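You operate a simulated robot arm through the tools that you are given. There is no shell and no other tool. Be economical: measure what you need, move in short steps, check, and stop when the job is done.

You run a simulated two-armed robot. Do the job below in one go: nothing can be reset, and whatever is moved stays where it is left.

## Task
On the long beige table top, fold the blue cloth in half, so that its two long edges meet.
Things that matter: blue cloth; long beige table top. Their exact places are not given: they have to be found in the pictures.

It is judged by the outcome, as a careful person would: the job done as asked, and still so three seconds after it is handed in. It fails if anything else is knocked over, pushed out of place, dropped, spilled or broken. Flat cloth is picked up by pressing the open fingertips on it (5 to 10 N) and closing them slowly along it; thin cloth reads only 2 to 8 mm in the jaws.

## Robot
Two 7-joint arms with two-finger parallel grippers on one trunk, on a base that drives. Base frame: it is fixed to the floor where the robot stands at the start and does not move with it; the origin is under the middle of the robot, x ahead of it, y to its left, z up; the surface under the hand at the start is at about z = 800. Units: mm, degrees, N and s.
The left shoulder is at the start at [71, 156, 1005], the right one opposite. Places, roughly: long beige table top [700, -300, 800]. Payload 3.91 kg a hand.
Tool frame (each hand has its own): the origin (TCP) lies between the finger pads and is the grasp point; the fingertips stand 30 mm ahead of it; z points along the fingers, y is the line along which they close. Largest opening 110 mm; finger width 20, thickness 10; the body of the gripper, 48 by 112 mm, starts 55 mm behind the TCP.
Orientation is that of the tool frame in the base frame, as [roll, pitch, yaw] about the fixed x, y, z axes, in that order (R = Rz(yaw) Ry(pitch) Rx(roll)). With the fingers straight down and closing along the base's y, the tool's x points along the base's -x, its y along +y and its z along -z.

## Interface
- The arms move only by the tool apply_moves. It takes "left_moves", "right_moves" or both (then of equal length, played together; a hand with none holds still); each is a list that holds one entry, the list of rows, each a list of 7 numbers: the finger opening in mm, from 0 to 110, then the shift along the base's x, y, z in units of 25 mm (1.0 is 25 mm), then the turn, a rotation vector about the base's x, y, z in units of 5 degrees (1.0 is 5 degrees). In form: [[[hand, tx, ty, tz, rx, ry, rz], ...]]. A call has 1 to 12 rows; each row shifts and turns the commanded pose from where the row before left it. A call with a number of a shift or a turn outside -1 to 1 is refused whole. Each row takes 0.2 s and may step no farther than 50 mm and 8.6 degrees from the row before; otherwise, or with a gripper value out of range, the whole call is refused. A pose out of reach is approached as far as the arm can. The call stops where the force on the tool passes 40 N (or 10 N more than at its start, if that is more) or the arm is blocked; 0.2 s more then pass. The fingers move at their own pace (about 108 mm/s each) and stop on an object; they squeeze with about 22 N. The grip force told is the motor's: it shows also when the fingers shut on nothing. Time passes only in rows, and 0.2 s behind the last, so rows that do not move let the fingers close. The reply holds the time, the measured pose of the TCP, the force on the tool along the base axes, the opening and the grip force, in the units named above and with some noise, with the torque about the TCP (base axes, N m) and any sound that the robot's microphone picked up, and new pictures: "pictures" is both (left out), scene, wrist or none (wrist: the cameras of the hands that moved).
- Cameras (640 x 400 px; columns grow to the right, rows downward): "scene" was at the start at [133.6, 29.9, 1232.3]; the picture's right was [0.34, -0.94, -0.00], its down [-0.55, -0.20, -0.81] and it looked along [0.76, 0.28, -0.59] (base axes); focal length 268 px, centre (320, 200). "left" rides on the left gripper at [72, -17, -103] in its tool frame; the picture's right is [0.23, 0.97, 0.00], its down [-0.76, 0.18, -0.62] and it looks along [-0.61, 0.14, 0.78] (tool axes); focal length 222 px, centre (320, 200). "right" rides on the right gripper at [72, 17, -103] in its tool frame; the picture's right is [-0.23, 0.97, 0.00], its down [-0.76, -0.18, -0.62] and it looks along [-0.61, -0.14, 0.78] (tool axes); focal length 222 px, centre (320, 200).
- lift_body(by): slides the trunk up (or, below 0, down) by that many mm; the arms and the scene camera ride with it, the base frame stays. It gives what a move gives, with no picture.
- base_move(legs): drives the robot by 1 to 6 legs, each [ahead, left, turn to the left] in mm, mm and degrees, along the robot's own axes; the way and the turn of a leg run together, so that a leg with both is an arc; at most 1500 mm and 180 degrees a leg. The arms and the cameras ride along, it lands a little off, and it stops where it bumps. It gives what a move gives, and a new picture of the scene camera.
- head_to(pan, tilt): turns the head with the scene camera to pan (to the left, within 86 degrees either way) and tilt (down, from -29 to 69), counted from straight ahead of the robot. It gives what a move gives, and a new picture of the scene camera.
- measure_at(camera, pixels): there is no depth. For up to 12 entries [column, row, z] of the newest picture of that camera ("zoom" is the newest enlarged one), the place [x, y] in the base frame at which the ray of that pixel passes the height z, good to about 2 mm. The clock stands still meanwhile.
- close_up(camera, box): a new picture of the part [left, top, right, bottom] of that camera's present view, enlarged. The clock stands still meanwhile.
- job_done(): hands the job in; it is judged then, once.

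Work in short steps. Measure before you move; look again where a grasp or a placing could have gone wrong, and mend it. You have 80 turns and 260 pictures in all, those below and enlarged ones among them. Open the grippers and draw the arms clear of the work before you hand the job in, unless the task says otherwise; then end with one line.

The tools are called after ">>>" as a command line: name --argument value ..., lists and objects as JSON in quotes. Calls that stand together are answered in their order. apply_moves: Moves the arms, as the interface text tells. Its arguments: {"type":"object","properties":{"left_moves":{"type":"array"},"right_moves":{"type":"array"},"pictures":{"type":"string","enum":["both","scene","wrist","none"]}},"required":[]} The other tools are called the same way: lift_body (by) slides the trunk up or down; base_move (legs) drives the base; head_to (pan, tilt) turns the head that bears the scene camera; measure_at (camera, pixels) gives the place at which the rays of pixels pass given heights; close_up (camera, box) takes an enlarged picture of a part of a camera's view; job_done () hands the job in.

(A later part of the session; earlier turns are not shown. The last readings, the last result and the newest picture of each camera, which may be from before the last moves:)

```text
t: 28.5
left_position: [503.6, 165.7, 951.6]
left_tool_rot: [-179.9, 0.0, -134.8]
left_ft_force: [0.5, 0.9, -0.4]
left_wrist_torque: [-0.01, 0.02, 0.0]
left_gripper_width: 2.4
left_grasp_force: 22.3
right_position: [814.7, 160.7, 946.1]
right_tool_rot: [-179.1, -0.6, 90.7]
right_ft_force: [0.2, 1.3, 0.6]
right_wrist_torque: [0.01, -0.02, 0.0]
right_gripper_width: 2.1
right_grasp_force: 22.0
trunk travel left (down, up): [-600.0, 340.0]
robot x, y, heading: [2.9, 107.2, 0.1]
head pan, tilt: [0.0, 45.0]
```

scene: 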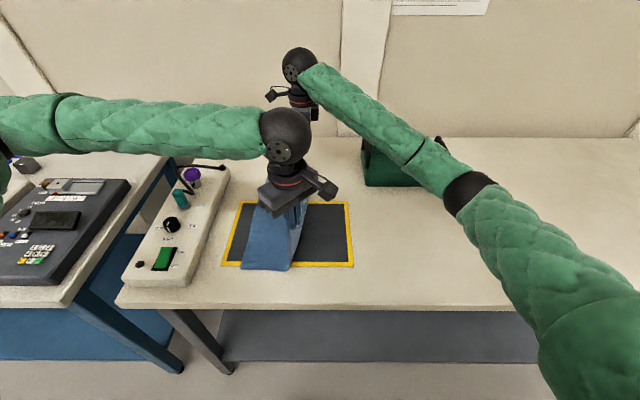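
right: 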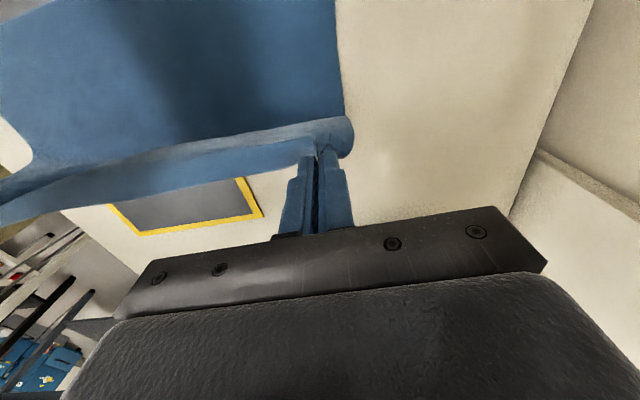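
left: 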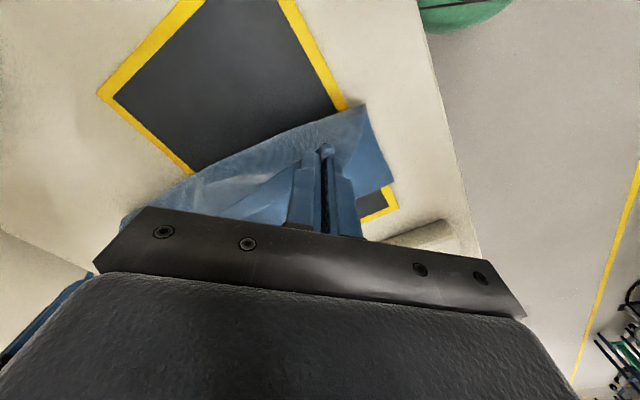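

Nice arc; the mat shows bare beneath. I check the near-left corner at (242,269) and the near fold edge before laying down.

>>> measure_at --camera "scene" --pixels '[[242, 269, 805], [288, 271, 805], [222, 265, 803], [354, 266, 803], [349, 203, 803], [257, 205, 805]]'

>>> close_up --camera "scene" --box '[210, 160, 370, 280]'

>>> measure_at --camera "left" --pixels '[[375, 200, 805], [393, 180, 805], [365, 110, 805]]'

```text
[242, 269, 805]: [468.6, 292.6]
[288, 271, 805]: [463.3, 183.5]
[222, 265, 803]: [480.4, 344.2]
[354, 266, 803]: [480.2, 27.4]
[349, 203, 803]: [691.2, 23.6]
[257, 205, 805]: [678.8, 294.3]
```

```text
3.33 times, centred on (290, 220) of scene
```

zoom: 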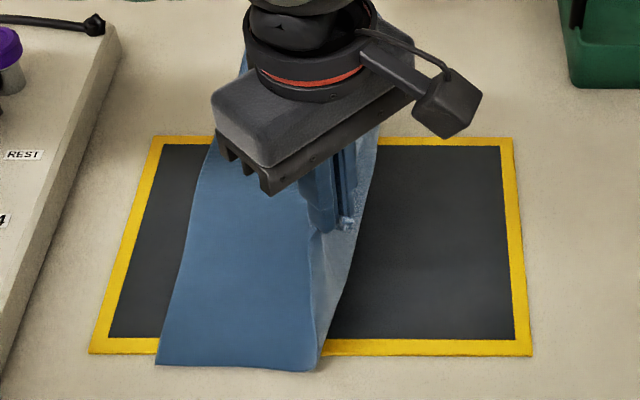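

```text
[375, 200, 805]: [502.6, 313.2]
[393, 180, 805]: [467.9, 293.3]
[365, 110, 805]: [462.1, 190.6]
```

The near-left corner now lies at (468,293), edge still y≈293. I bring the hands down along the arc to left (490,272) and right (812,277), stopping about 10 mm above.

>>> apply_moves --left_moves '[[[0, -0.06, 0.6, 0, 0, 0, 0], [0, -0.06, 0.6, -0.1, 0, 0, 0], [0, -0.06, 0.5, -0.2, 0, 0, 0], [0, -0.06, 0.5, -0.3, 0, 0, 0], [0, -0.06, 0.5, -0.4, 0, 0, 0], [0, -0.05, 0.4, -0.5, 0, 0, 0], [0, -0.05, 0.4, -0.6, 0, 0, 0], [0, -0.05, 0.3, -0.7, 0, 0, 0], [0, -0.05, 0.25, -0.7, 0, 0, 0], [0, -0.05, 0.2, -0.7, 0, 0, 0]]]' --right_moves '[[[0, 0, 0.65, 0, 0, 0, 0], [0, 0, 0.65, -0.1, 0, 0, 0], [0, 0, 0.55, -0.2, 0, 0, 0], [0, 0, 0.55, -0.3, 0, 0, 0], [0, 0, 0.5, -0.4, 0, 0, 0], [0, 0, 0.45, -0.5, 0, 0, 0], [0, 0, 0.4, -0.6, 0, 0, 0], [0, 0, 0.35, -0.7, 0, 0, 0], [0, 0, 0.3, -0.7, 0, 0, 0], [0, 0, 0.25, -0.65, 0, 0, 0]]]'

```text
t: 30.9
left_position: [485.1, 266.7, 850.9]
left_tool_rot: [-179.2, 0.4, -135.2]
left_ft_force: [16.9, 0.1, 1.6]
left_wrist_torque: [0.03, -0.52, 0.03]
left_gripper_width: 2.6
left_grasp_force: 21.5
right_position: [829.2, 256.2, 889.5]
right_tool_rot: [177.2, 0.0, 89.4]
right_ft_force: [-16.4, 0.6, -1.6]
right_wrist_torque: [-0.04, 0.5, 0.15]
right_gripper_width: 1.7
right_grasp_force: 22.5
trunk travel left (down, up): [-600.0, 340.0]
robot x, y, heading: [7.3, 100.2, -0.2]
head pan, tilt: [0.0, 45.0]
stopped in row 10 (right hand): the arm was blocked; the commanded pose is now the measured one
```

scene: 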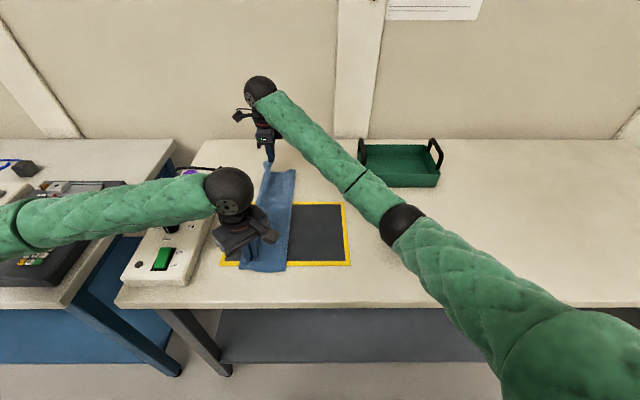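
right: 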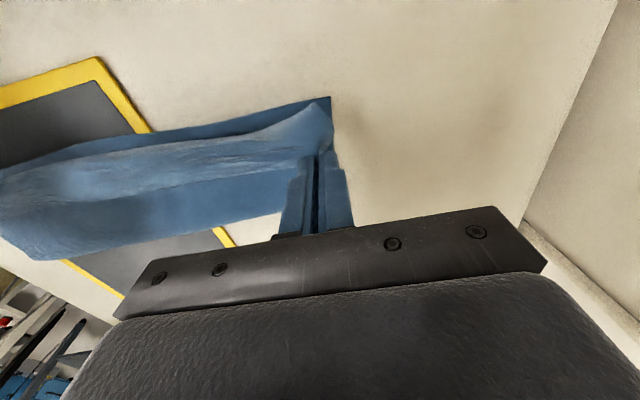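
left: 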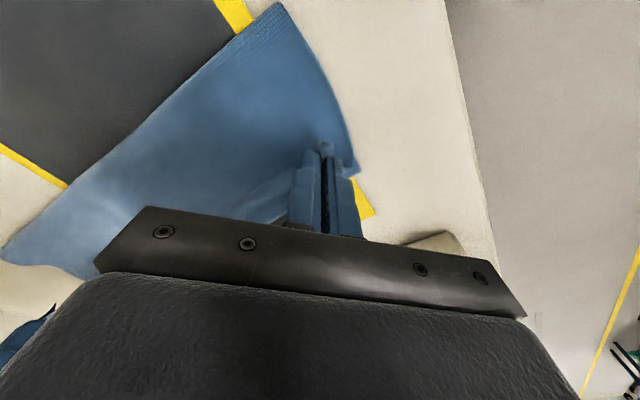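

The vertical right arm blocks again below z≈890 even away from the tray, while tilted it went lower freely; the cloth is being stretched (16 N). I move the right hand back in x and tilt it again by about 22°.

>>> apply_moves --right_moves '[[[0, -0.2, 0.1, 0.1, -0.5, 0.2, 0], [0, -0.2, 0.15, 0, -1, 0.2, 0], [0, -0.2, 0.15, 0, -1, 0.1, 0], [0, -0.1, 0.15, 0, -1, 0, 0], [0, 0, 0.15, 0, -1, 0, 0], [0, 0, 0, 0, 0, 0, 0]]]'

```text
t: 32.3
left_position: [493.7, 265.6, 844.9]
left_tool_rot: [-179.9, 0.2, -135.1]
left_ft_force: [-0.1, -0.3, -0.6]
left_wrist_torque: [0.01, -0.01, -0.02]
left_gripper_width: 2.4
left_grasp_force: 21.8
right_position: [817.4, 276.0, 871.6]
right_tool_rot: [-178.9, 22.4, 89.9]
right_ft_force: [-0.1, -0.4, 0.2]
right_wrist_torque: [-0.01, 0.01, 0.02]
right_gripper_width: 1.8
right_grasp_force: 22.2
trunk travel left (down, up): [-600.0, 340.0]
robot x, y, heading: [4.9, 101.0, -0.0]
head pan, tilt: [0.0, 45.0]
```

scene: 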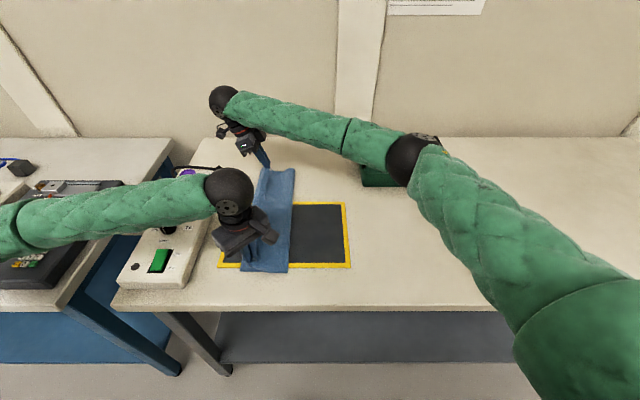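
right: 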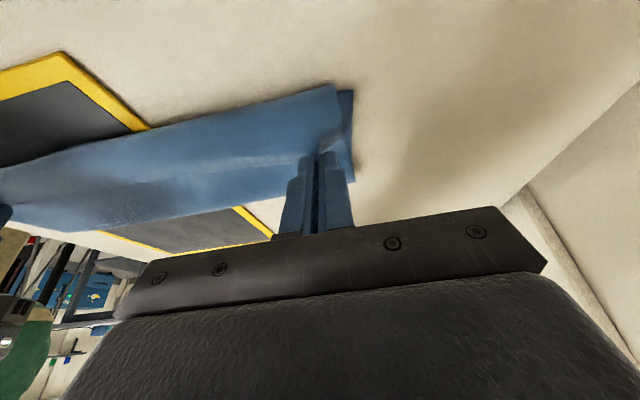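

Free again, no tension. I measure the lower layer's far corners seen at (354,181) and (352,92) in the right picture, and the near-left ones in the left.

>>> measure_at --camera "right" --pixels '[[354, 181, 802], [352, 92, 802], [335, 85, 805]]'

>>> close_up --camera "right" --box '[200, 60, 420, 240]'

>>> close_up --camera "left" --box '[0, 0, 480, 260]'

```text
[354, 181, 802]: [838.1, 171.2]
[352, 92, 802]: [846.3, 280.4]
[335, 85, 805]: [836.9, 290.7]
```

```text
2.22 times, centred on (310, 150) of right
```

zoom: 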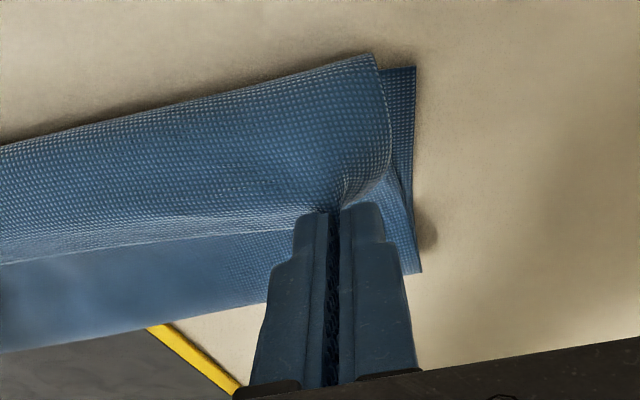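

```text
1.33 times, centred on (240, 130) of left
```

zoom: 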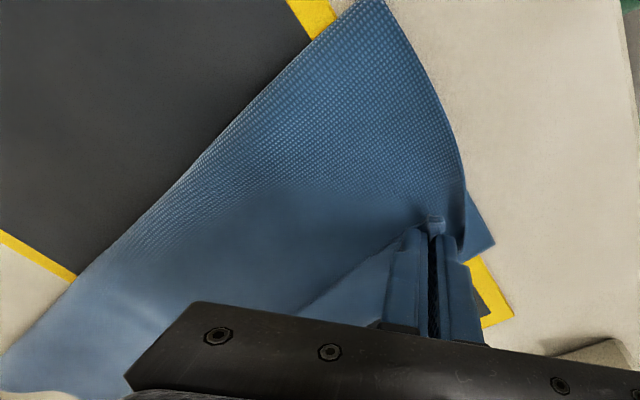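

The picture is ambiguous about the flap beyond the right pinch, so I look from the scene camera too before lowering.

>>> close_up --camera "scene" --box '[200, 80, 360, 280]'

>>> measure_at --camera "left" --pixels '[[371, 184, 805], [280, 3, 805]]'

>>> measure_at --camera "right" --pixels '[[335, 85, 840], [335, 85, 820], [200, 118, 802], [200, 118, 830]]'

```text
2.00 times, centred on (280, 180) of scene
```

zoom: 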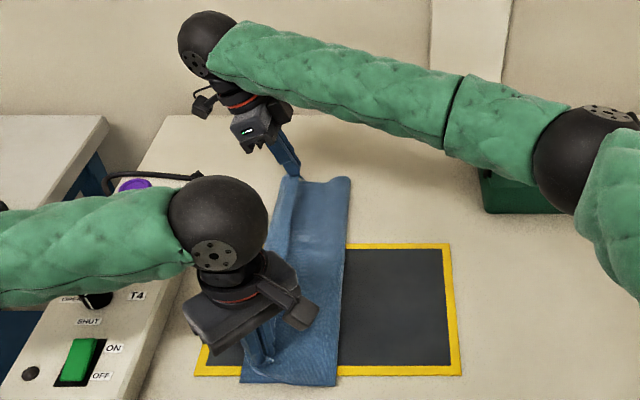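

```text
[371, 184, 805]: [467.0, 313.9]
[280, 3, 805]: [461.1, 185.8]
```

```text
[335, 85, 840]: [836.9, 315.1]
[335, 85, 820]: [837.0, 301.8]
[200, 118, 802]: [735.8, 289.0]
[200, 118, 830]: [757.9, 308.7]
```

The fold currently sits at y≈171–185, too far left of the middle (~150), with slack bulging in the upper layer. I swing both hands back up to y≈140 so the sheet re-lays, then check the fold line.

>>> apply_moves --left_moves '[[[0, 0, -0.2, 0.7, 0, 0, 0], [0, 0, -0.4, 0.6, 0, 0, 0], [0, 0, -0.6, 0.5, 0, 0, 0], [0, 0, -0.7, 0.5, 0, 0, 0], [0, 0, -0.8, 0.4, 0, 0, 0], [0, 0, -0.8, 0.2, 0, 0, 0], [0, 0, -0.8, 0, 0, 0, 0], [0, 0, -0.8, 0, 0, 0, 0], [0, 0, -0.6, 0, 0, 0, 0], [0, 0, 0, 0, 0, 0, 0]]]' --right_moves '[[[0, 0, -0.2, 0.4, 0, 0, 0], [0, 0, -0.4, 0.4, 0, 0, 0], [0, 0, -0.6, 0.4, 0, 0, 0], [0, 0, -0.7, 0.4, 0, 0, 0], [0, 0, -0.8, 0.2, 0, 0, 0], [0, 0, -0.8, 0.2, 0, 0, 0], [0, 0, -0.8, 0, 0, 0, 0], [0, 0, -0.8, 0, 0, 0, 0], [0, 0, -0.6, 0, 0, 0, 0], [0, 0, 0, 0, 0, 0, 0]]]'

```text
t: 34.5
left_position: [494.5, 122.2, 917.7]
left_tool_rot: [-179.8, 0.1, -135.1]
left_ft_force: [0.4, 0.7, 0.1]
left_wrist_torque: [0.03, -0.02, -0.01]
left_gripper_width: 2.2
left_grasp_force: 22.1
right_position: [818.3, 133.8, 921.1]
right_tool_rot: [-178.9, 22.4, 90.1]
right_ft_force: [0.2, 1.1, -0.6]
right_wrist_torque: [-0.01, 0.02, 0.0]
right_gripper_width: 1.5
right_grasp_force: 21.4
trunk travel left (down, up): [-600.0, 340.0]
robot x, y, heading: [3.4, 101.3, 0.0]
head pan, tilt: [0.0, 45.0]
```

scene: 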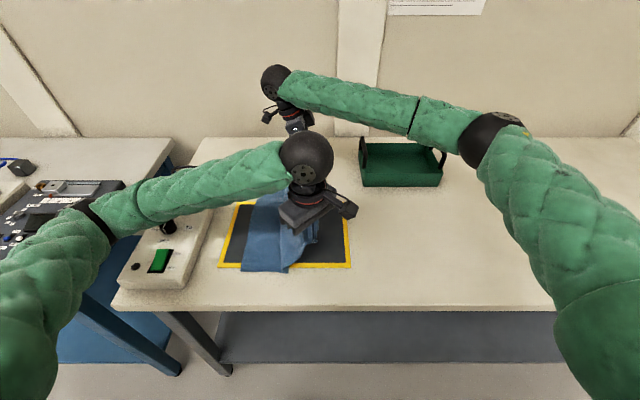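
right: 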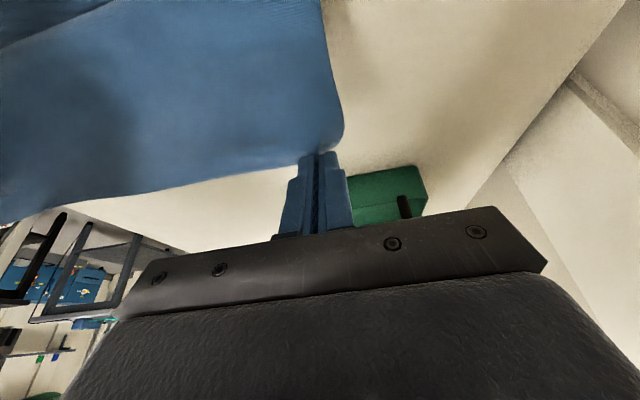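
left: 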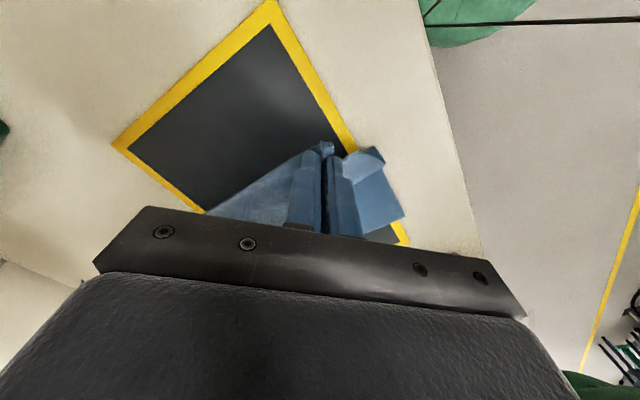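

I zoom in to see where the lower layer leaves the table.

>>> close_up --camera "scene" --box '[210, 170, 370, 285]'

>>> measure_at --camera "scene" --pixels '[[242, 271, 805], [286, 272, 805], [318, 235, 850]]'

```text
3.48 times, centred on (290, 228) of scene
```

zoom: 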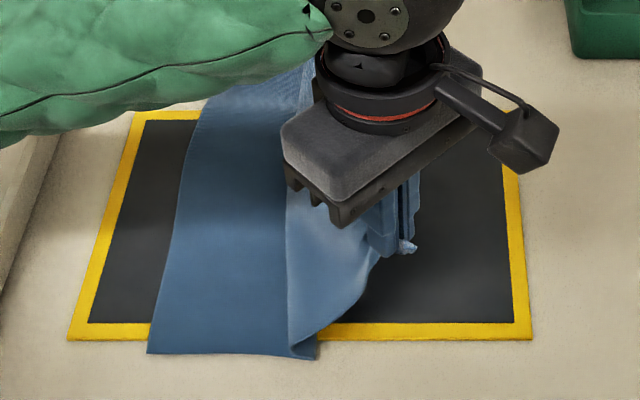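

```text
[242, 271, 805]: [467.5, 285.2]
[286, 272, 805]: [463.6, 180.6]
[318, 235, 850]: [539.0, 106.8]
```

The near part has a crease at y≈183 with slack. I bring both hands back down low to y≈45 to draw the sheet flat before re-swinging it tauter.

>>> apply_moves --left_moves '[[[0, 0, -0.5, -0.2, 0, 0, 0], [0, 0, -0.5, -0.3, 0, 0, 0], [0, 0, -0.5, -0.4, 0, 0, 0], [0, 0, -0.5, -0.4, 0, 0, 0], [0, 0, -0.5, -0.4, 0, 0, 0], [0, 0, -0.5, -0.3, 0, 0, 0], [0, 0, -0.2, 0, 0, 0, 0]]]' --right_moves '[[[0, 0, -0.5, -0.2, 0, 0, 0], [0, 0, -0.5, -0.4, 0, 0, 0], [0, 0, -0.5, -0.5, 0, 0, 0], [0, 0, -0.5, -0.5, 0, 0, 0], [0, 0, -0.5, -0.4, 0, 0, 0], [0, 0, -0.5, -0.3, 0, 0, 0], [0, 0, -0.2, 0, 0, 0, 0]]]'

>>> close_up --camera "scene" --box '[210, 160, 370, 285]'

```text
t: 36.3
left_position: [536.7, 98.9, 907.2]
left_tool_rot: [-176.7, 4.7, -130.1]
left_ft_force: [-0.1, 0.1, -1.0]
left_wrist_torque: [0.03, 0.05, -0.03]
left_gripper_width: 2.0
left_grasp_force: 22.4
right_position: [828.3, 111.0, 871.3]
right_tool_rot: [-179.4, 21.8, 93.0]
right_ft_force: [0.9, -0.7, -0.7]
right_wrist_torque: [0.05, 0.02, -0.03]
right_gripper_width: 1.8
right_grasp_force: 22.2
trunk travel left (down, up): [-600.0, 340.0]
robot x, y, heading: [24.1, 118.3, 3.3]
head pan, tilt: [0.0, 45.0]
stopped in row 7 (left hand): the arm was blocked; the commanded pose is now the measured one
```

scene: 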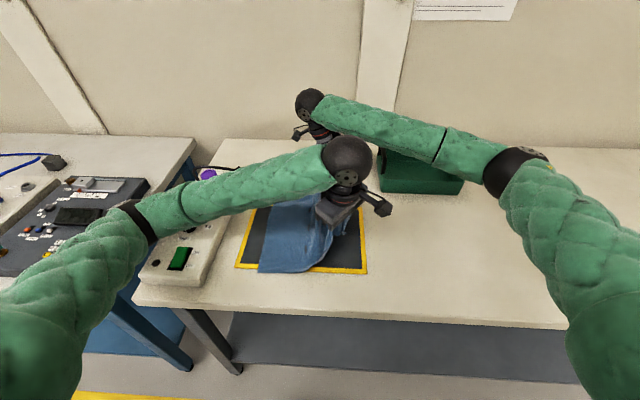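
right: 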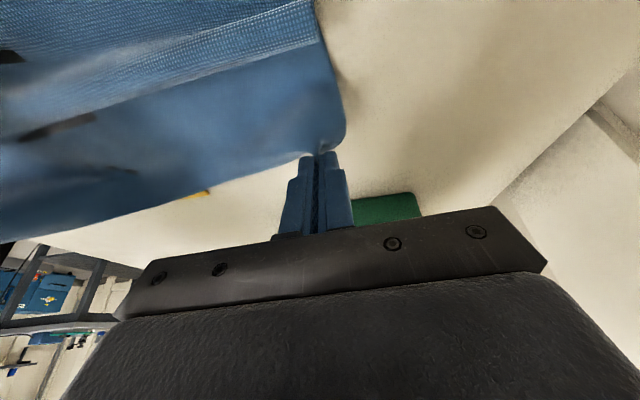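
left: 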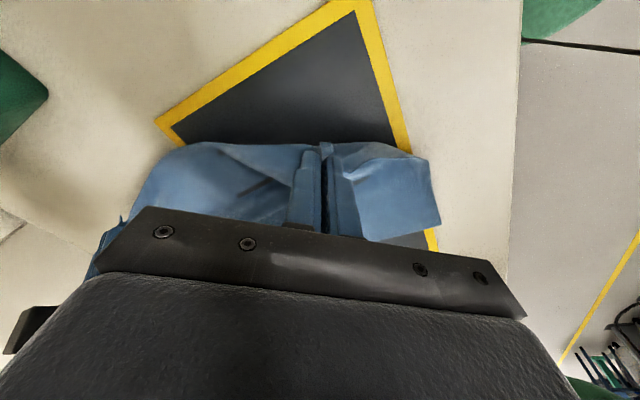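

```text
3.20 times, centred on (290, 222) of scene
```

zoom: 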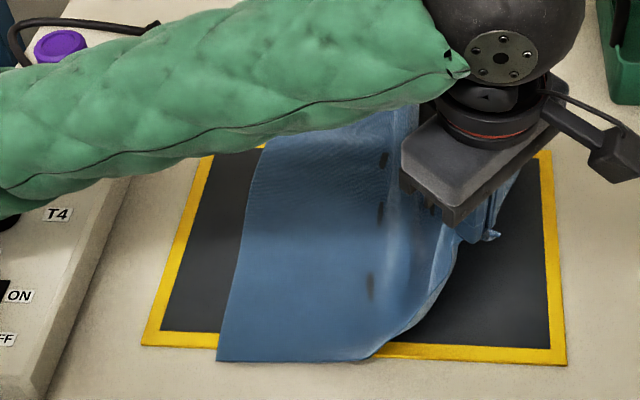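

The left elbow has drooped onto the panel side and even pushed the base (heading 3.3°), so low elbows are what blocks. I raise the trunk 60 mm and check.

>>> lift_body --by 60

>>> head_to --pan 25 --tilt 50

```text
t: 37.3
left_position: [540.3, 98.1, 955.5]
left_tool_rot: [-177.3, 3.4, -130.8]
left_ft_force: [-0.6, 0.6, -0.7]
left_wrist_torque: [0.02, 0.02, 0.0]
left_gripper_width: 2.6
left_grasp_force: 21.5
right_position: [837.0, 113.8, 921.2]
right_tool_rot: [-178.7, 22.2, 93.3]
right_ft_force: [1.4, -0.6, -0.3]
right_wrist_torque: [-0.01, 0.02, -0.01]
right_gripper_width: 1.8
right_grasp_force: 22.4
trunk travel left (down, up): [-660.0, 280.0]
robot x, y, heading: [26.2, 117.9, 3.4]
head pan, tilt: [0.0, 45.0]
```

```text
t: 38.1
left_position: [538.9, 97.9, 955.7]
left_tool_rot: [-177.1, 3.4, -130.7]
left_ft_force: [-0.2, -0.2, -0.5]
left_wrist_torque: [0.01, 0.03, -0.01]
left_gripper_width: 2.4
left_grasp_force: 22.2
right_position: [836.3, 113.9, 923.9]
right_tool_rot: [-178.8, 22.2, 93.2]
right_ft_force: [0.4, 0.6, 0.0]
right_wrist_torque: [0.03, -0.02, -0.02]
right_gripper_width: 1.6
right_grasp_force: 21.8
trunk travel left (down, up): [-660.0, 280.0]
robot x, y, heading: [20.0, 114.8, 3.3]
head pan, tilt: [25.0, 50.0]
```

scene: 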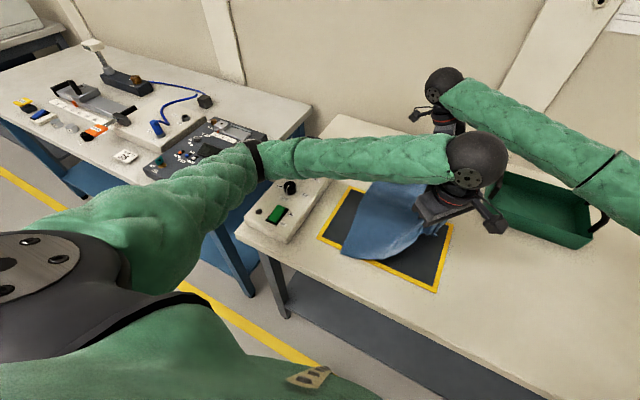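

I verify that the panel box and mat have not moved.

>>> close_up --camera "scene" --box '[120, 100, 460, 310]'

>>> measure_at --camera "scene" --pixels '[[288, 244, 800], [319, 239, 803], [436, 292, 803], [453, 223, 803], [235, 233, 800], [145, 172, 800]]'

```text
1.88 times, centred on (290, 205) of scene
```

zoom: 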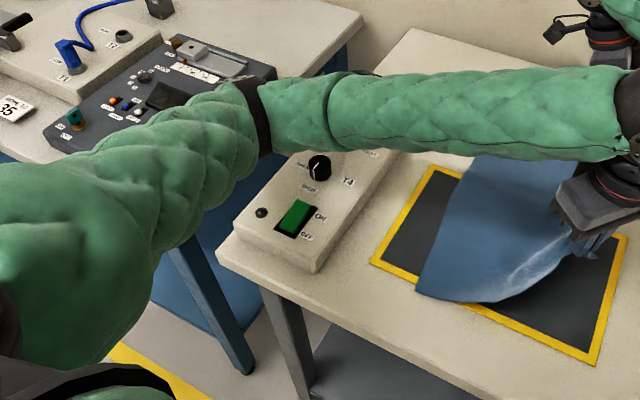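

```text
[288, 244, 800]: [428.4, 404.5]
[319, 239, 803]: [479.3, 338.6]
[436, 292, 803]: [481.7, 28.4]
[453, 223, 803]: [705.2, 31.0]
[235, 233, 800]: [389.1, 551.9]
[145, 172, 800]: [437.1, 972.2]
```

Panel (428,404) and mat are in place. I move the hands back: left toward (497,65), right toward (817,62), lowering about 45 mm, then lift the trunk another 50.

>>> apply_moves --left_moves '[[[0, -0.3, -0.2, -0.3, 0, 0, -0.2], [0, -0.3, -0.2, -0.3, 0, 0, -0.2], [0, -0.3, -0.2, -0.3, 0, 0, -0.2], [0, -0.3, -0.2, -0.3, 0, 0, -0.2], [0, -0.3, -0.2, -0.3, 0, 0, 0], [0, -0.2, -0.2, -0.3, 0, 0, 0]]]' --right_moves '[[[0, -0.13, -0.3, -0.3, 0, 0, -0.2], [0, -0.13, -0.3, -0.3, 0, 0, -0.2], [0, -0.13, -0.3, -0.3, 0, 0, -0.2], [0, -0.13, -0.3, -0.3, 0, 0, 0], [0, -0.13, -0.4, -0.3, 0, 0, 0], [0, -0.13, -0.4, -0.3, 0, 0, 0]]]' --pictures "none"

>>> lift_body --by 50

>>> head_to --pan 5 --tilt 50

```text
t: 39.5
left_position: [497.7, 70.3, 918.7]
left_tool_rot: [-176.9, 4.0, -134.5]
left_ft_force: [-0.9, -0.4, 0.9]
left_wrist_torque: [-0.01, 0.0, -0.01]
left_gripper_width: 2.5
left_grasp_force: 22.1
right_position: [815.6, 65.0, 882.3]
right_tool_rot: [-179.1, 22.1, 90.3]
right_ft_force: [-0.4, -0.3, 0.0]
right_wrist_torque: [0.0, 0.01, 0.02]
right_gripper_width: 1.8
right_grasp_force: 22.2
trunk travel left (down, up): [-660.0, 280.0]
robot x, y, heading: [23.7, 116.2, 3.3]
head pan, tilt: [25.0, 50.0]
```

```text
t: 40.5
left_position: [496.5, 67.4, 962.3]
left_tool_rot: [-177.2, 3.3, -134.6]
left_ft_force: [-0.1, 0.9, 0.8]
left_wrist_torque: [0.01, 0.02, -0.02]
left_gripper_width: 2.2
left_grasp_force: 22.3
right_position: [817.2, 65.3, 928.4]
right_tool_rot: [-178.9, 22.2, 90.3]
right_ft_force: [0.5, 0.1, -0.6]
right_wrist_torque: [0.05, 0.0, 0.0]
right_gripper_width: 1.5
right_grasp_force: 22.1
trunk travel left (down, up): [-710.0, 230.0]
robot x, y, heading: [25.6, 119.0, 3.2]
head pan, tilt: [25.0, 50.0]
```

```text
t: 41.3
left_position: [496.2, 67.2, 962.3]
left_tool_rot: [-177.2, 3.3, -134.7]
left_ft_force: [1.0, 0.5, 0.3]
left_wrist_torque: [-0.02, 0.04, 0.0]
left_gripper_width: 2.6
left_grasp_force: 22.2
right_position: [816.3, 64.6, 928.0]
right_tool_rot: [-178.9, 22.1, 90.3]
right_ft_force: [-0.1, -0.1, -0.4]
right_wrist_torque: [0.02, 0.04, 0.01]
right_gripper_width: 1.7
right_grasp_force: 21.7
trunk travel left (down, up): [-710.0, 230.0]
robot x, y, heading: [19.6, 116.5, 3.2]
head pan, tilt: [5.0, 50.0]
```

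scene: 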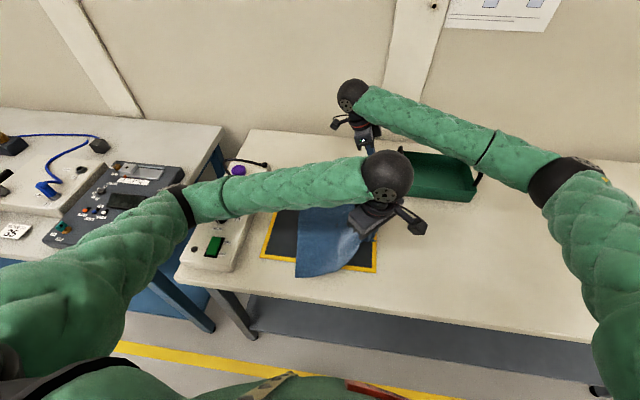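

Elbows are higher now. I lower both hands again to near the table, laying the sheet back flat.

>>> apply_moves --left_moves '[[[0, 0, -0.1, -0.6, 0, 0, 0], [0, 0, -0.1, -0.6, 0, 0, 0], [0, 0, -0.1, -0.6, 0, 0, 0], [0, 0, -0.1, -0.6, 0, 0, 0], [0, 0, -0.1, -0.6, 0, 0, 0], [0, 0, -0.1, -0.6, 0, 0, 0], [0, 0, -0.1, -0.3, 0, 0, 0], [0, 0, 0, 0, 0, 0, 0]]]' --right_moves '[[[0, 0, -0.1, -0.4, 0, 0, 0], [0, 0, -0.1, -0.4, 0, 0, 0], [0, 0, -0.1, -0.4, 0, 0, 0], [0, 0, -0.1, -0.4, 0, 0, 0], [0, 0, -0.1, -0.4, 0, 0, 0], [0, 0, -0.1, -0.4, 0, 0, 0], [0, 0, 0, -0.3, 0, 0, 0], [0, 0, 0, 0, 0, 0, 0]]]'

>>> close_up --camera "scene" --box '[240, 160, 420, 290]'

```text
t: 43.3
left_position: [542.5, 58.3, 917.7]
left_tool_rot: [-173.0, 10.0, -133.8]
left_ft_force: [0.0, -0.1, -0.7]
left_wrist_torque: [0.05, 0.01, -0.01]
left_gripper_width: 2.4
left_grasp_force: 21.6
right_position: [811.3, 40.4, 868.2]
right_tool_rot: [-179.6, 21.8, 89.5]
right_ft_force: [0.3, -0.5, -1.0]
right_wrist_torque: [0.03, 0.01, -0.01]
right_gripper_width: 1.8
right_grasp_force: 22.4
trunk travel left (down, up): [-710.0, 230.0]
robot x, y, heading: [29.6, 116.8, 2.7]
head pan, tilt: [5.0, 50.0]
stopped in row 8 (left hand): the arm was blocked; the commanded pose is now the measured one
```

scene: 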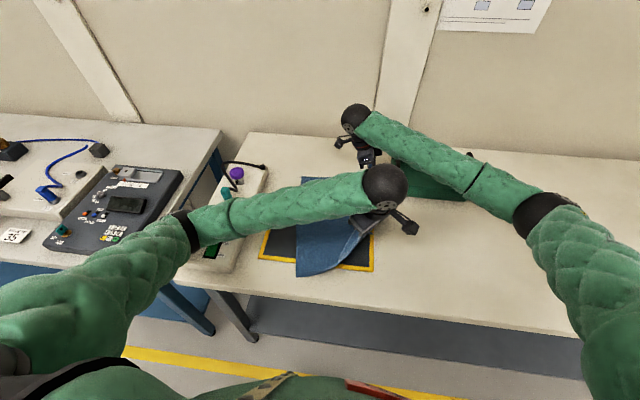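
right: 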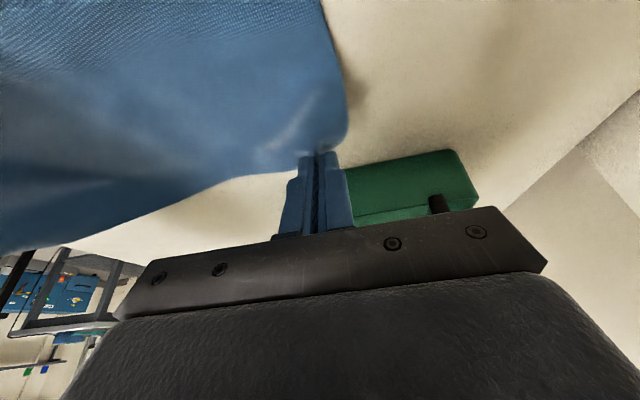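
left: 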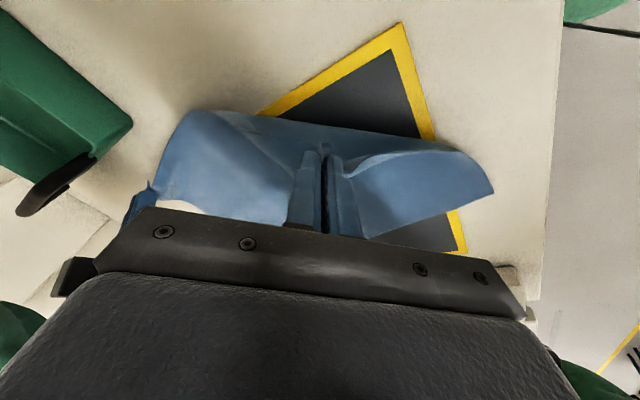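

```text
3.08 times, centred on (330, 225) of scene
```

zoom: 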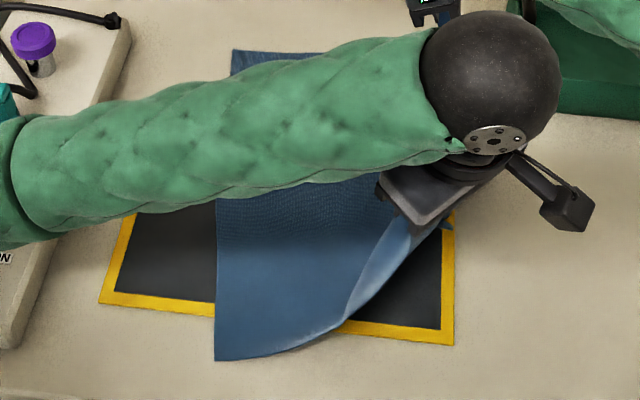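

The left arm jams there again, so the sheet can't go fully flat on the near side, but the far side is. I swing over once more with a lower apex (tips ~88 mm high at y≈150), straightening the left hand.

>>> apply_moves --left_moves '[[[0, -0.22, 0.3, 0.05, -0.06, 0.3, 0], [0, -0.22, 0.4, 0.05, -0.06, 0.3, 0], [0, -0.22, 0.5, 0.05, -0.06, 0.3, 0], [0, -0.22, 0.5, 0.05, -0.06, 0.3, 0], [0, -0.22, 0.5, 0, -0.06, 0.3, 0], [0, -0.22, 0.5, 0, -0.06, 0.3, 0], [0, -0.22, 0.5, 0, -0.06, 0.3, 0], [0, -0.22, 0.5, 0, -0.06, 0.3, 0]]]' --right_moves '[[[0, 0.02, 0.4, 0.5, 0, 0, 0], [0, 0.02, 0.5, 0.4, 0, 0, 0], [0, 0.02, 0.6, 0.4, 0, 0, 0], [0, 0.02, 0.65, 0.3, 0, 0, 0], [0, 0.02, 0.65, 0.2, 0, 0, 0], [0, 0.02, 0.65, 0.1, 0, 0, 0], [0, 0, 0.65, 0.05, 0, 0, 0], [0, 0, 0.65, 0, 0, 0, 0]]]'

>>> close_up --camera "scene" --box '[220, 130, 420, 290]'

```text
t: 45.1
left_position: [495.7, 167.7, 907.0]
left_tool_rot: [179.9, -1.9, -134.4]
left_ft_force: [-0.9, 1.8, -1.1]
left_wrist_torque: [-0.16, -0.06, 0.05]
left_gripper_width: 2.1
left_grasp_force: 21.8
right_position: [817.3, 181.2, 906.0]
right_tool_rot: [-179.1, 22.6, 90.0]
right_ft_force: [-0.4, 2.3, -0.2]
right_wrist_torque: [-0.14, -0.06, 0.01]
right_gripper_width: 1.5
right_grasp_force: 22.0
trunk travel left (down, up): [-710.0, 230.0]
robot x, y, heading: [26.6, 124.7, 3.1]
head pan, tilt: [5.0, 50.0]
```

scene: 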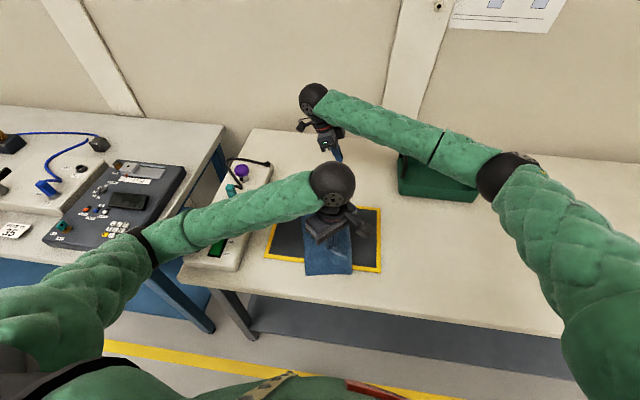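
right: 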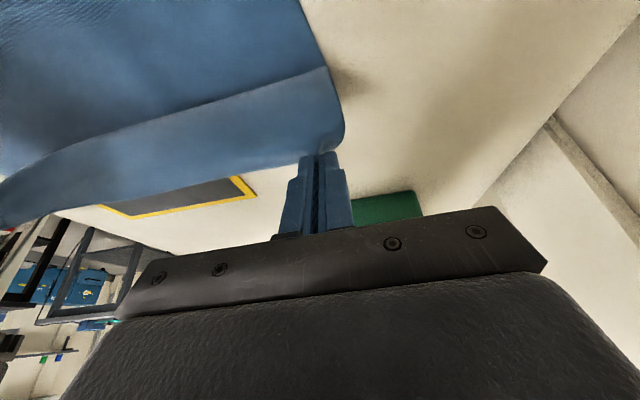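
left: 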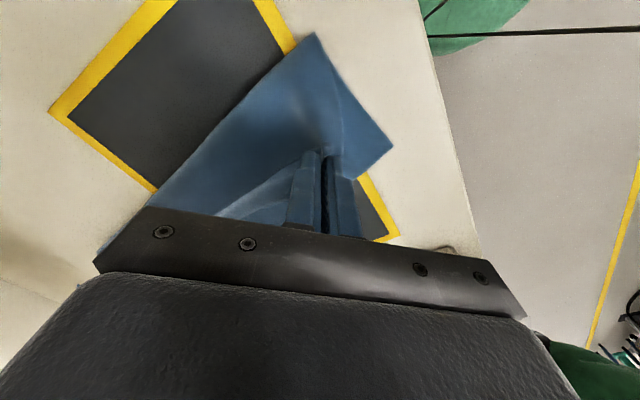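

```text
2.50 times, centred on (320, 210) of scene
```

zoom: 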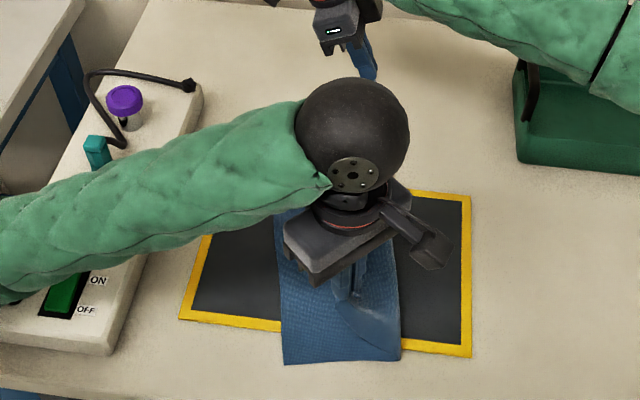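

I measure where the bottom layer lies now: near-left corner (306,276), near fold (352,274), and the mat corner (272? ,…) for reference.

>>> measure_at --camera "scene" --pixels '[[306, 276, 805], [352, 274, 805], [264, 257, 803], [380, 272, 803], [303, 214, 805]]'

>>> measure_at --camera "left" --pixels '[[393, 147, 805], [315, 33, 805]]'

>>> measure_at --camera "right" --pixels '[[300, 2, 802], [330, 68, 802]]'

```text
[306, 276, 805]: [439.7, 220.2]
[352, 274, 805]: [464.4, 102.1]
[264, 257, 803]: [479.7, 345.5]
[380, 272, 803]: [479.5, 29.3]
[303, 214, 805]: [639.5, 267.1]
```

```text
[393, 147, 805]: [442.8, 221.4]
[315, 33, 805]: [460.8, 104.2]
```

```text
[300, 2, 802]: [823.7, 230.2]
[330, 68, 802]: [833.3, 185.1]
```

The near end of the cloth was dragged: bottom layer is now a rectangle rotated ~12°, near-left corner (440,221), near fold corner (464,102), far-left about (803,302). That is fine for folding; I check the purple knob's place against the right hand's landing pose.

>>> measure_at --camera "scene" --pixels '[[241, 171, 880], [241, 171, 850], [273, 167, 840], [231, 188, 870]]'

```text
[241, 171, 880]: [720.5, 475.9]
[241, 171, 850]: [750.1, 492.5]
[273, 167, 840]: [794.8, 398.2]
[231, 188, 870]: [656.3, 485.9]
```

The knob stands at y≈480, well clear. I lay down: left toward (467,204), right tip toward (777,287), stopping ~10 mm above.

>>> apply_moves --left_moves '[[[0, -0.14, 0.18, 0, 0, 0, 0], [0, -0.14, 0.18, -0.1, 0, 0, 0], [0, -0.14, 0.18, -0.2, 0, 0, 0], [0, -0.14, 0.18, -0.3, 0, 0, 0], [0, -0.14, 0.18, -0.4, 0, 0, 0], [0, -0.14, 0.18, -0.4, 0, 0, 0], [0, -0.14, 0.18, -0.5, 0, 0, 0], [0, -0.14, 0.18, -0.5, 0, 0, 0], [0, 0, 0, 0, 0, 0, 0]]]' --right_moves '[[[0, -0.2, 0.58, 0, 0, 0, 0], [0, -0.2, 0.58, -0.1, 0, 0, 0], [0, -0.2, 0.58, -0.2, 0, 0, 0], [0, -0.2, 0.58, -0.3, 0, 0, 0], [0, -0.2, 0.58, -0.4, 0, 0, 0], [0, -0.2, 0.58, -0.4, 0, 0, 0], [0, -0.2, 0.58, -0.5, 0, 0, 0], [0, -0.2, 0.58, -0.5, 0, 0, 0], [0, 0, 0, 0, 0, 0, 0]]]'

```text
t: 47.1
left_position: [472.2, 190.6, 854.5]
left_tool_rot: [179.6, -1.6, -134.6]
left_ft_force: [1.1, 1.1, -0.4]
left_wrist_torque: [0.02, -0.06, 0.02]
left_gripper_width: 2.4
left_grasp_force: 21.6
right_position: [783.5, 281.5, 848.4]
right_tool_rot: [-179.1, 22.2, 89.7]
right_ft_force: [-0.1, -0.5, -0.3]
right_wrist_torque: [0.01, 0.0, -0.02]
right_gripper_width: 1.5
right_grasp_force: 22.1
trunk travel left (down, up): [-710.0, 230.0]
robot x, y, heading: [27.6, 124.7, 2.8]
head pan, tilt: [5.0, 50.0]
```

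scene: 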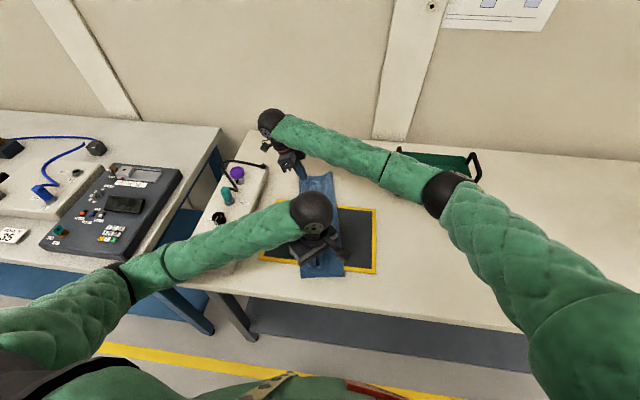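
right: 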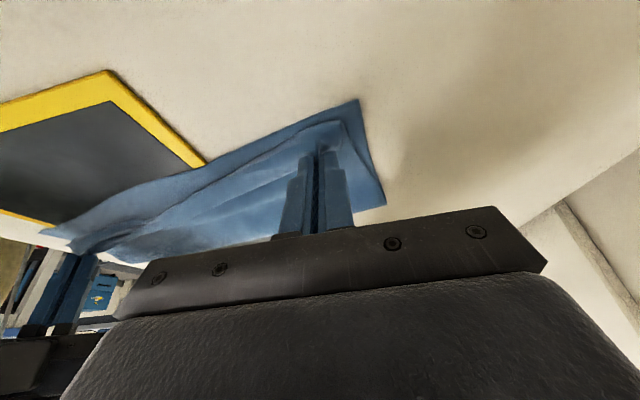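
left: 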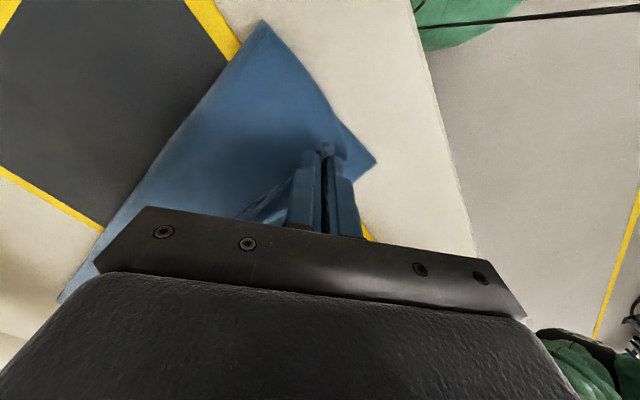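

Both are down without jamming. I measure bottom-layer corners: right picture (358,100) and (385,203), edge at (205,163); left (377,162), (263,20).

>>> measure_at --camera "right" --pixels '[[358, 100, 802], [385, 203, 802], [205, 165, 802], [343, 122, 815], [110, 255, 802]]'

>>> measure_at --camera "left" --pixels '[[377, 162, 805], [263, 20, 805], [347, 160, 815]]'

>>> close_up --camera "right" --box '[40, 70, 420, 290]'

>>> close_up --camera "left" --box '[200, 60, 440, 240]'

```text
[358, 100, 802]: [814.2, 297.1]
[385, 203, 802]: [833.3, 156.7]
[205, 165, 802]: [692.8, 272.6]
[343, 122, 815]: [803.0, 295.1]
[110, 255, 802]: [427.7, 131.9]
```

```text
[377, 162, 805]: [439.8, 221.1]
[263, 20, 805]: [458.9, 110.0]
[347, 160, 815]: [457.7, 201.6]
```

```text
1.68 times, centred on (230, 180) of right
```

zoom: 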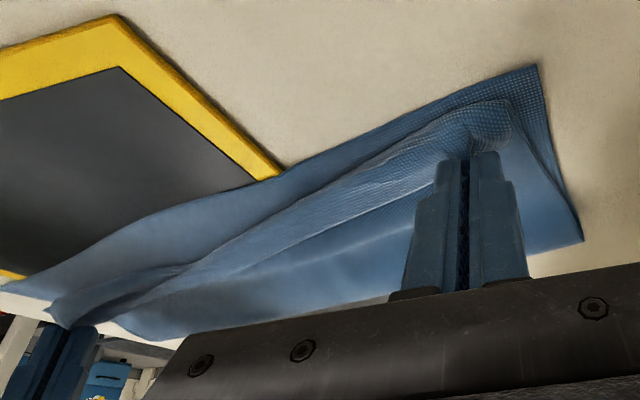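

```text
2.22 times, centred on (320, 150) of left
```

zoom: 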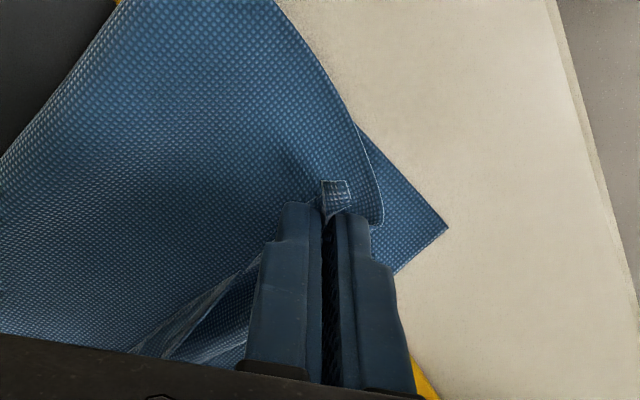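

Left grip is practically at the corner tip, the right top corner at about (803,295) vs bottom (814,297). I shift right +9/+4 mm and left −4/+12 mm and lower both to contact.

>>> apply_moves --left_moves '[[[0, -0.05, 0.16, -0.15, 0, 0, 0], [0, -0.05, 0.16, -0.15, 0, 0, 0], [0, -0.06, 0.16, -0.15, 0, 0, 0], [0, 0, 0, -0.15, 0, 0, 0], [0, 0, 0, 0, 0, 0, 0]]]' --right_moves '[[[0, 0.12, 0.05, -0.1, 0, 0, 0], [0, 0.12, 0.05, -0.1, 0, 0, 0], [0, 0.12, 0.05, -0.1, 0, 0, 0], [0, 0, 0, -0.15, 0, 0, 0], [0, 0, 0, 0, 0, 0, 0]]]' --pictures "wrist"

```text
t: 48.3
left_position: [467.8, 203.4, 837.1]
left_tool_rot: [179.7, -1.6, -134.6]
left_ft_force: [6.3, 1.0, 9.3]
left_wrist_torque: [0.06, -0.27, 0.02]
left_gripper_width: 2.1
left_grasp_force: 22.5
right_position: [790.9, 286.4, 837.7]
right_tool_rot: [-179.1, 22.3, 89.8]
right_ft_force: [-4.4, -1.1, 1.4]
right_wrist_torque: [-0.05, 0.14, 0.01]
right_gripper_width: 2.0
right_grasp_force: 21.7
trunk travel left (down, up): [-710.0, 230.0]
robot x, y, heading: [29.7, 119.3, 2.9]
head pan, tilt: [5.0, 50.0]
```

right: 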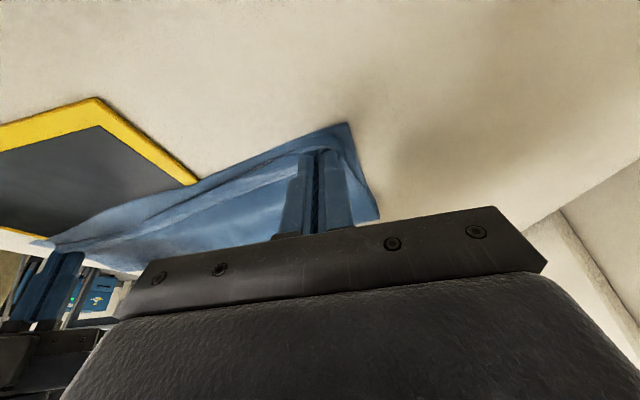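
left: 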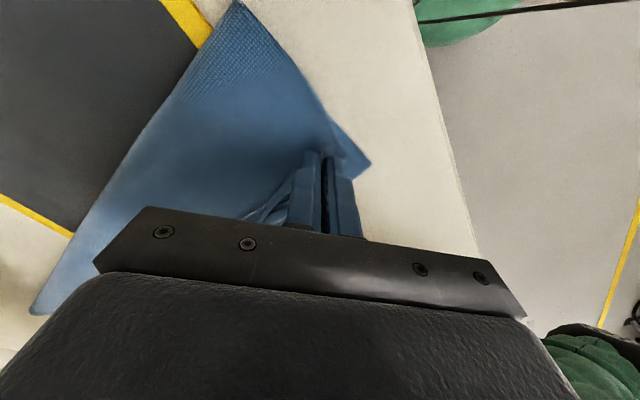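

Left is pressing 9 N, right just touching. I press the right a little and open both slowly so the fingers spread the gathers, then check.

>>> apply_moves --left_moves '[[[0, 0, 0, 0, 0, 0, 0], [5, 0, 0, 0, 0, 0, 0], [10, 0, 0, 0, 0, 0, 0], [15, 0, 0, 0, 0, 0, 0], [20, 0, 0, 0, 0, 0, 0], [25, 0, 0, 0, 0, 0, 0], [30, 0, 0, 0, 0, 0, 0], [36, 0, 0, 0, 0, 0, 0], [36, 0, 0, 0.4, 0, 0, 0], [36, 0, 0, 0.8, 0, 0, 0], [36, 0, 0, 1, 0, 0, 0], [36, 0, 0, 1, 0, 0, 0]]]' --right_moves '[[[0, 0, 0, -0.06, 0, 0, 0], [5, 0, 0, -0.04, 0, 0, 0], [10, 0, 0, 0, 0, 0, 0], [15, 0, 0, 0, 0, 0, 0], [20, 0, 0, 0, 0, 0, 0], [25, 0, 0, 0, 0, 0, 0], [30, 0, 0, 0, 0, 0, 0], [36, 0, 0, 0, 0, 0, 0], [36, 0, 0, 0.4, 0, 0, 0], [36, 0, 0, 0.8, 0, 0, 0], [36, 0, 0, 1, 0, 0, 0], [36, 0, 0, 1, 0, 0, 0]]]'

```text
t: 50.9
left_position: [468.4, 203.6, 916.5]
left_tool_rot: [179.6, -1.6, -134.7]
left_ft_force: [-0.5, 0.0, -0.4]
left_wrist_torque: [0.0, -0.01, 0.02]
left_gripper_width: 35.9
left_grasp_force: 0.1
right_position: [791.1, 286.4, 915.2]
right_tool_rot: [-178.9, 22.3, 89.7]
right_ft_force: [0.6, -0.2, -0.9]
right_wrist_torque: [0.0, 0.03, 0.0]
right_gripper_width: 36.0
right_grasp_force: 0.0
trunk travel left (down, up): [-710.0, 230.0]
robot x, y, heading: [27.9, 121.1, 2.9]
head pan, tilt: [5.0, 50.0]
```

scene: 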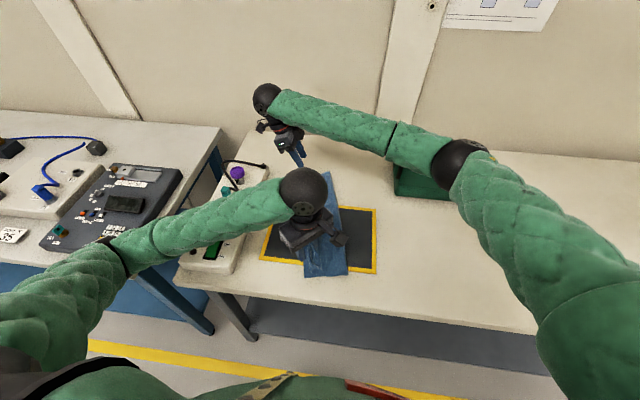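
right: 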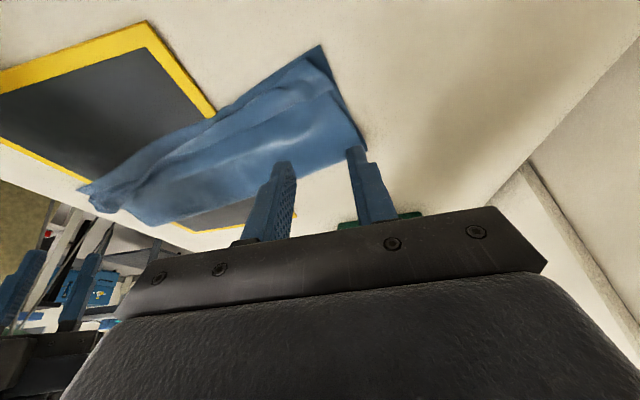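
left: 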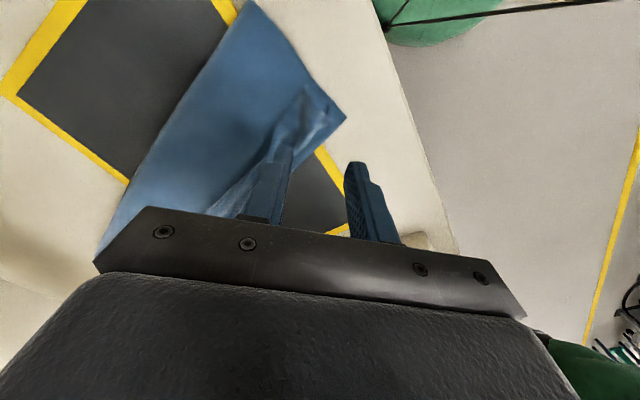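

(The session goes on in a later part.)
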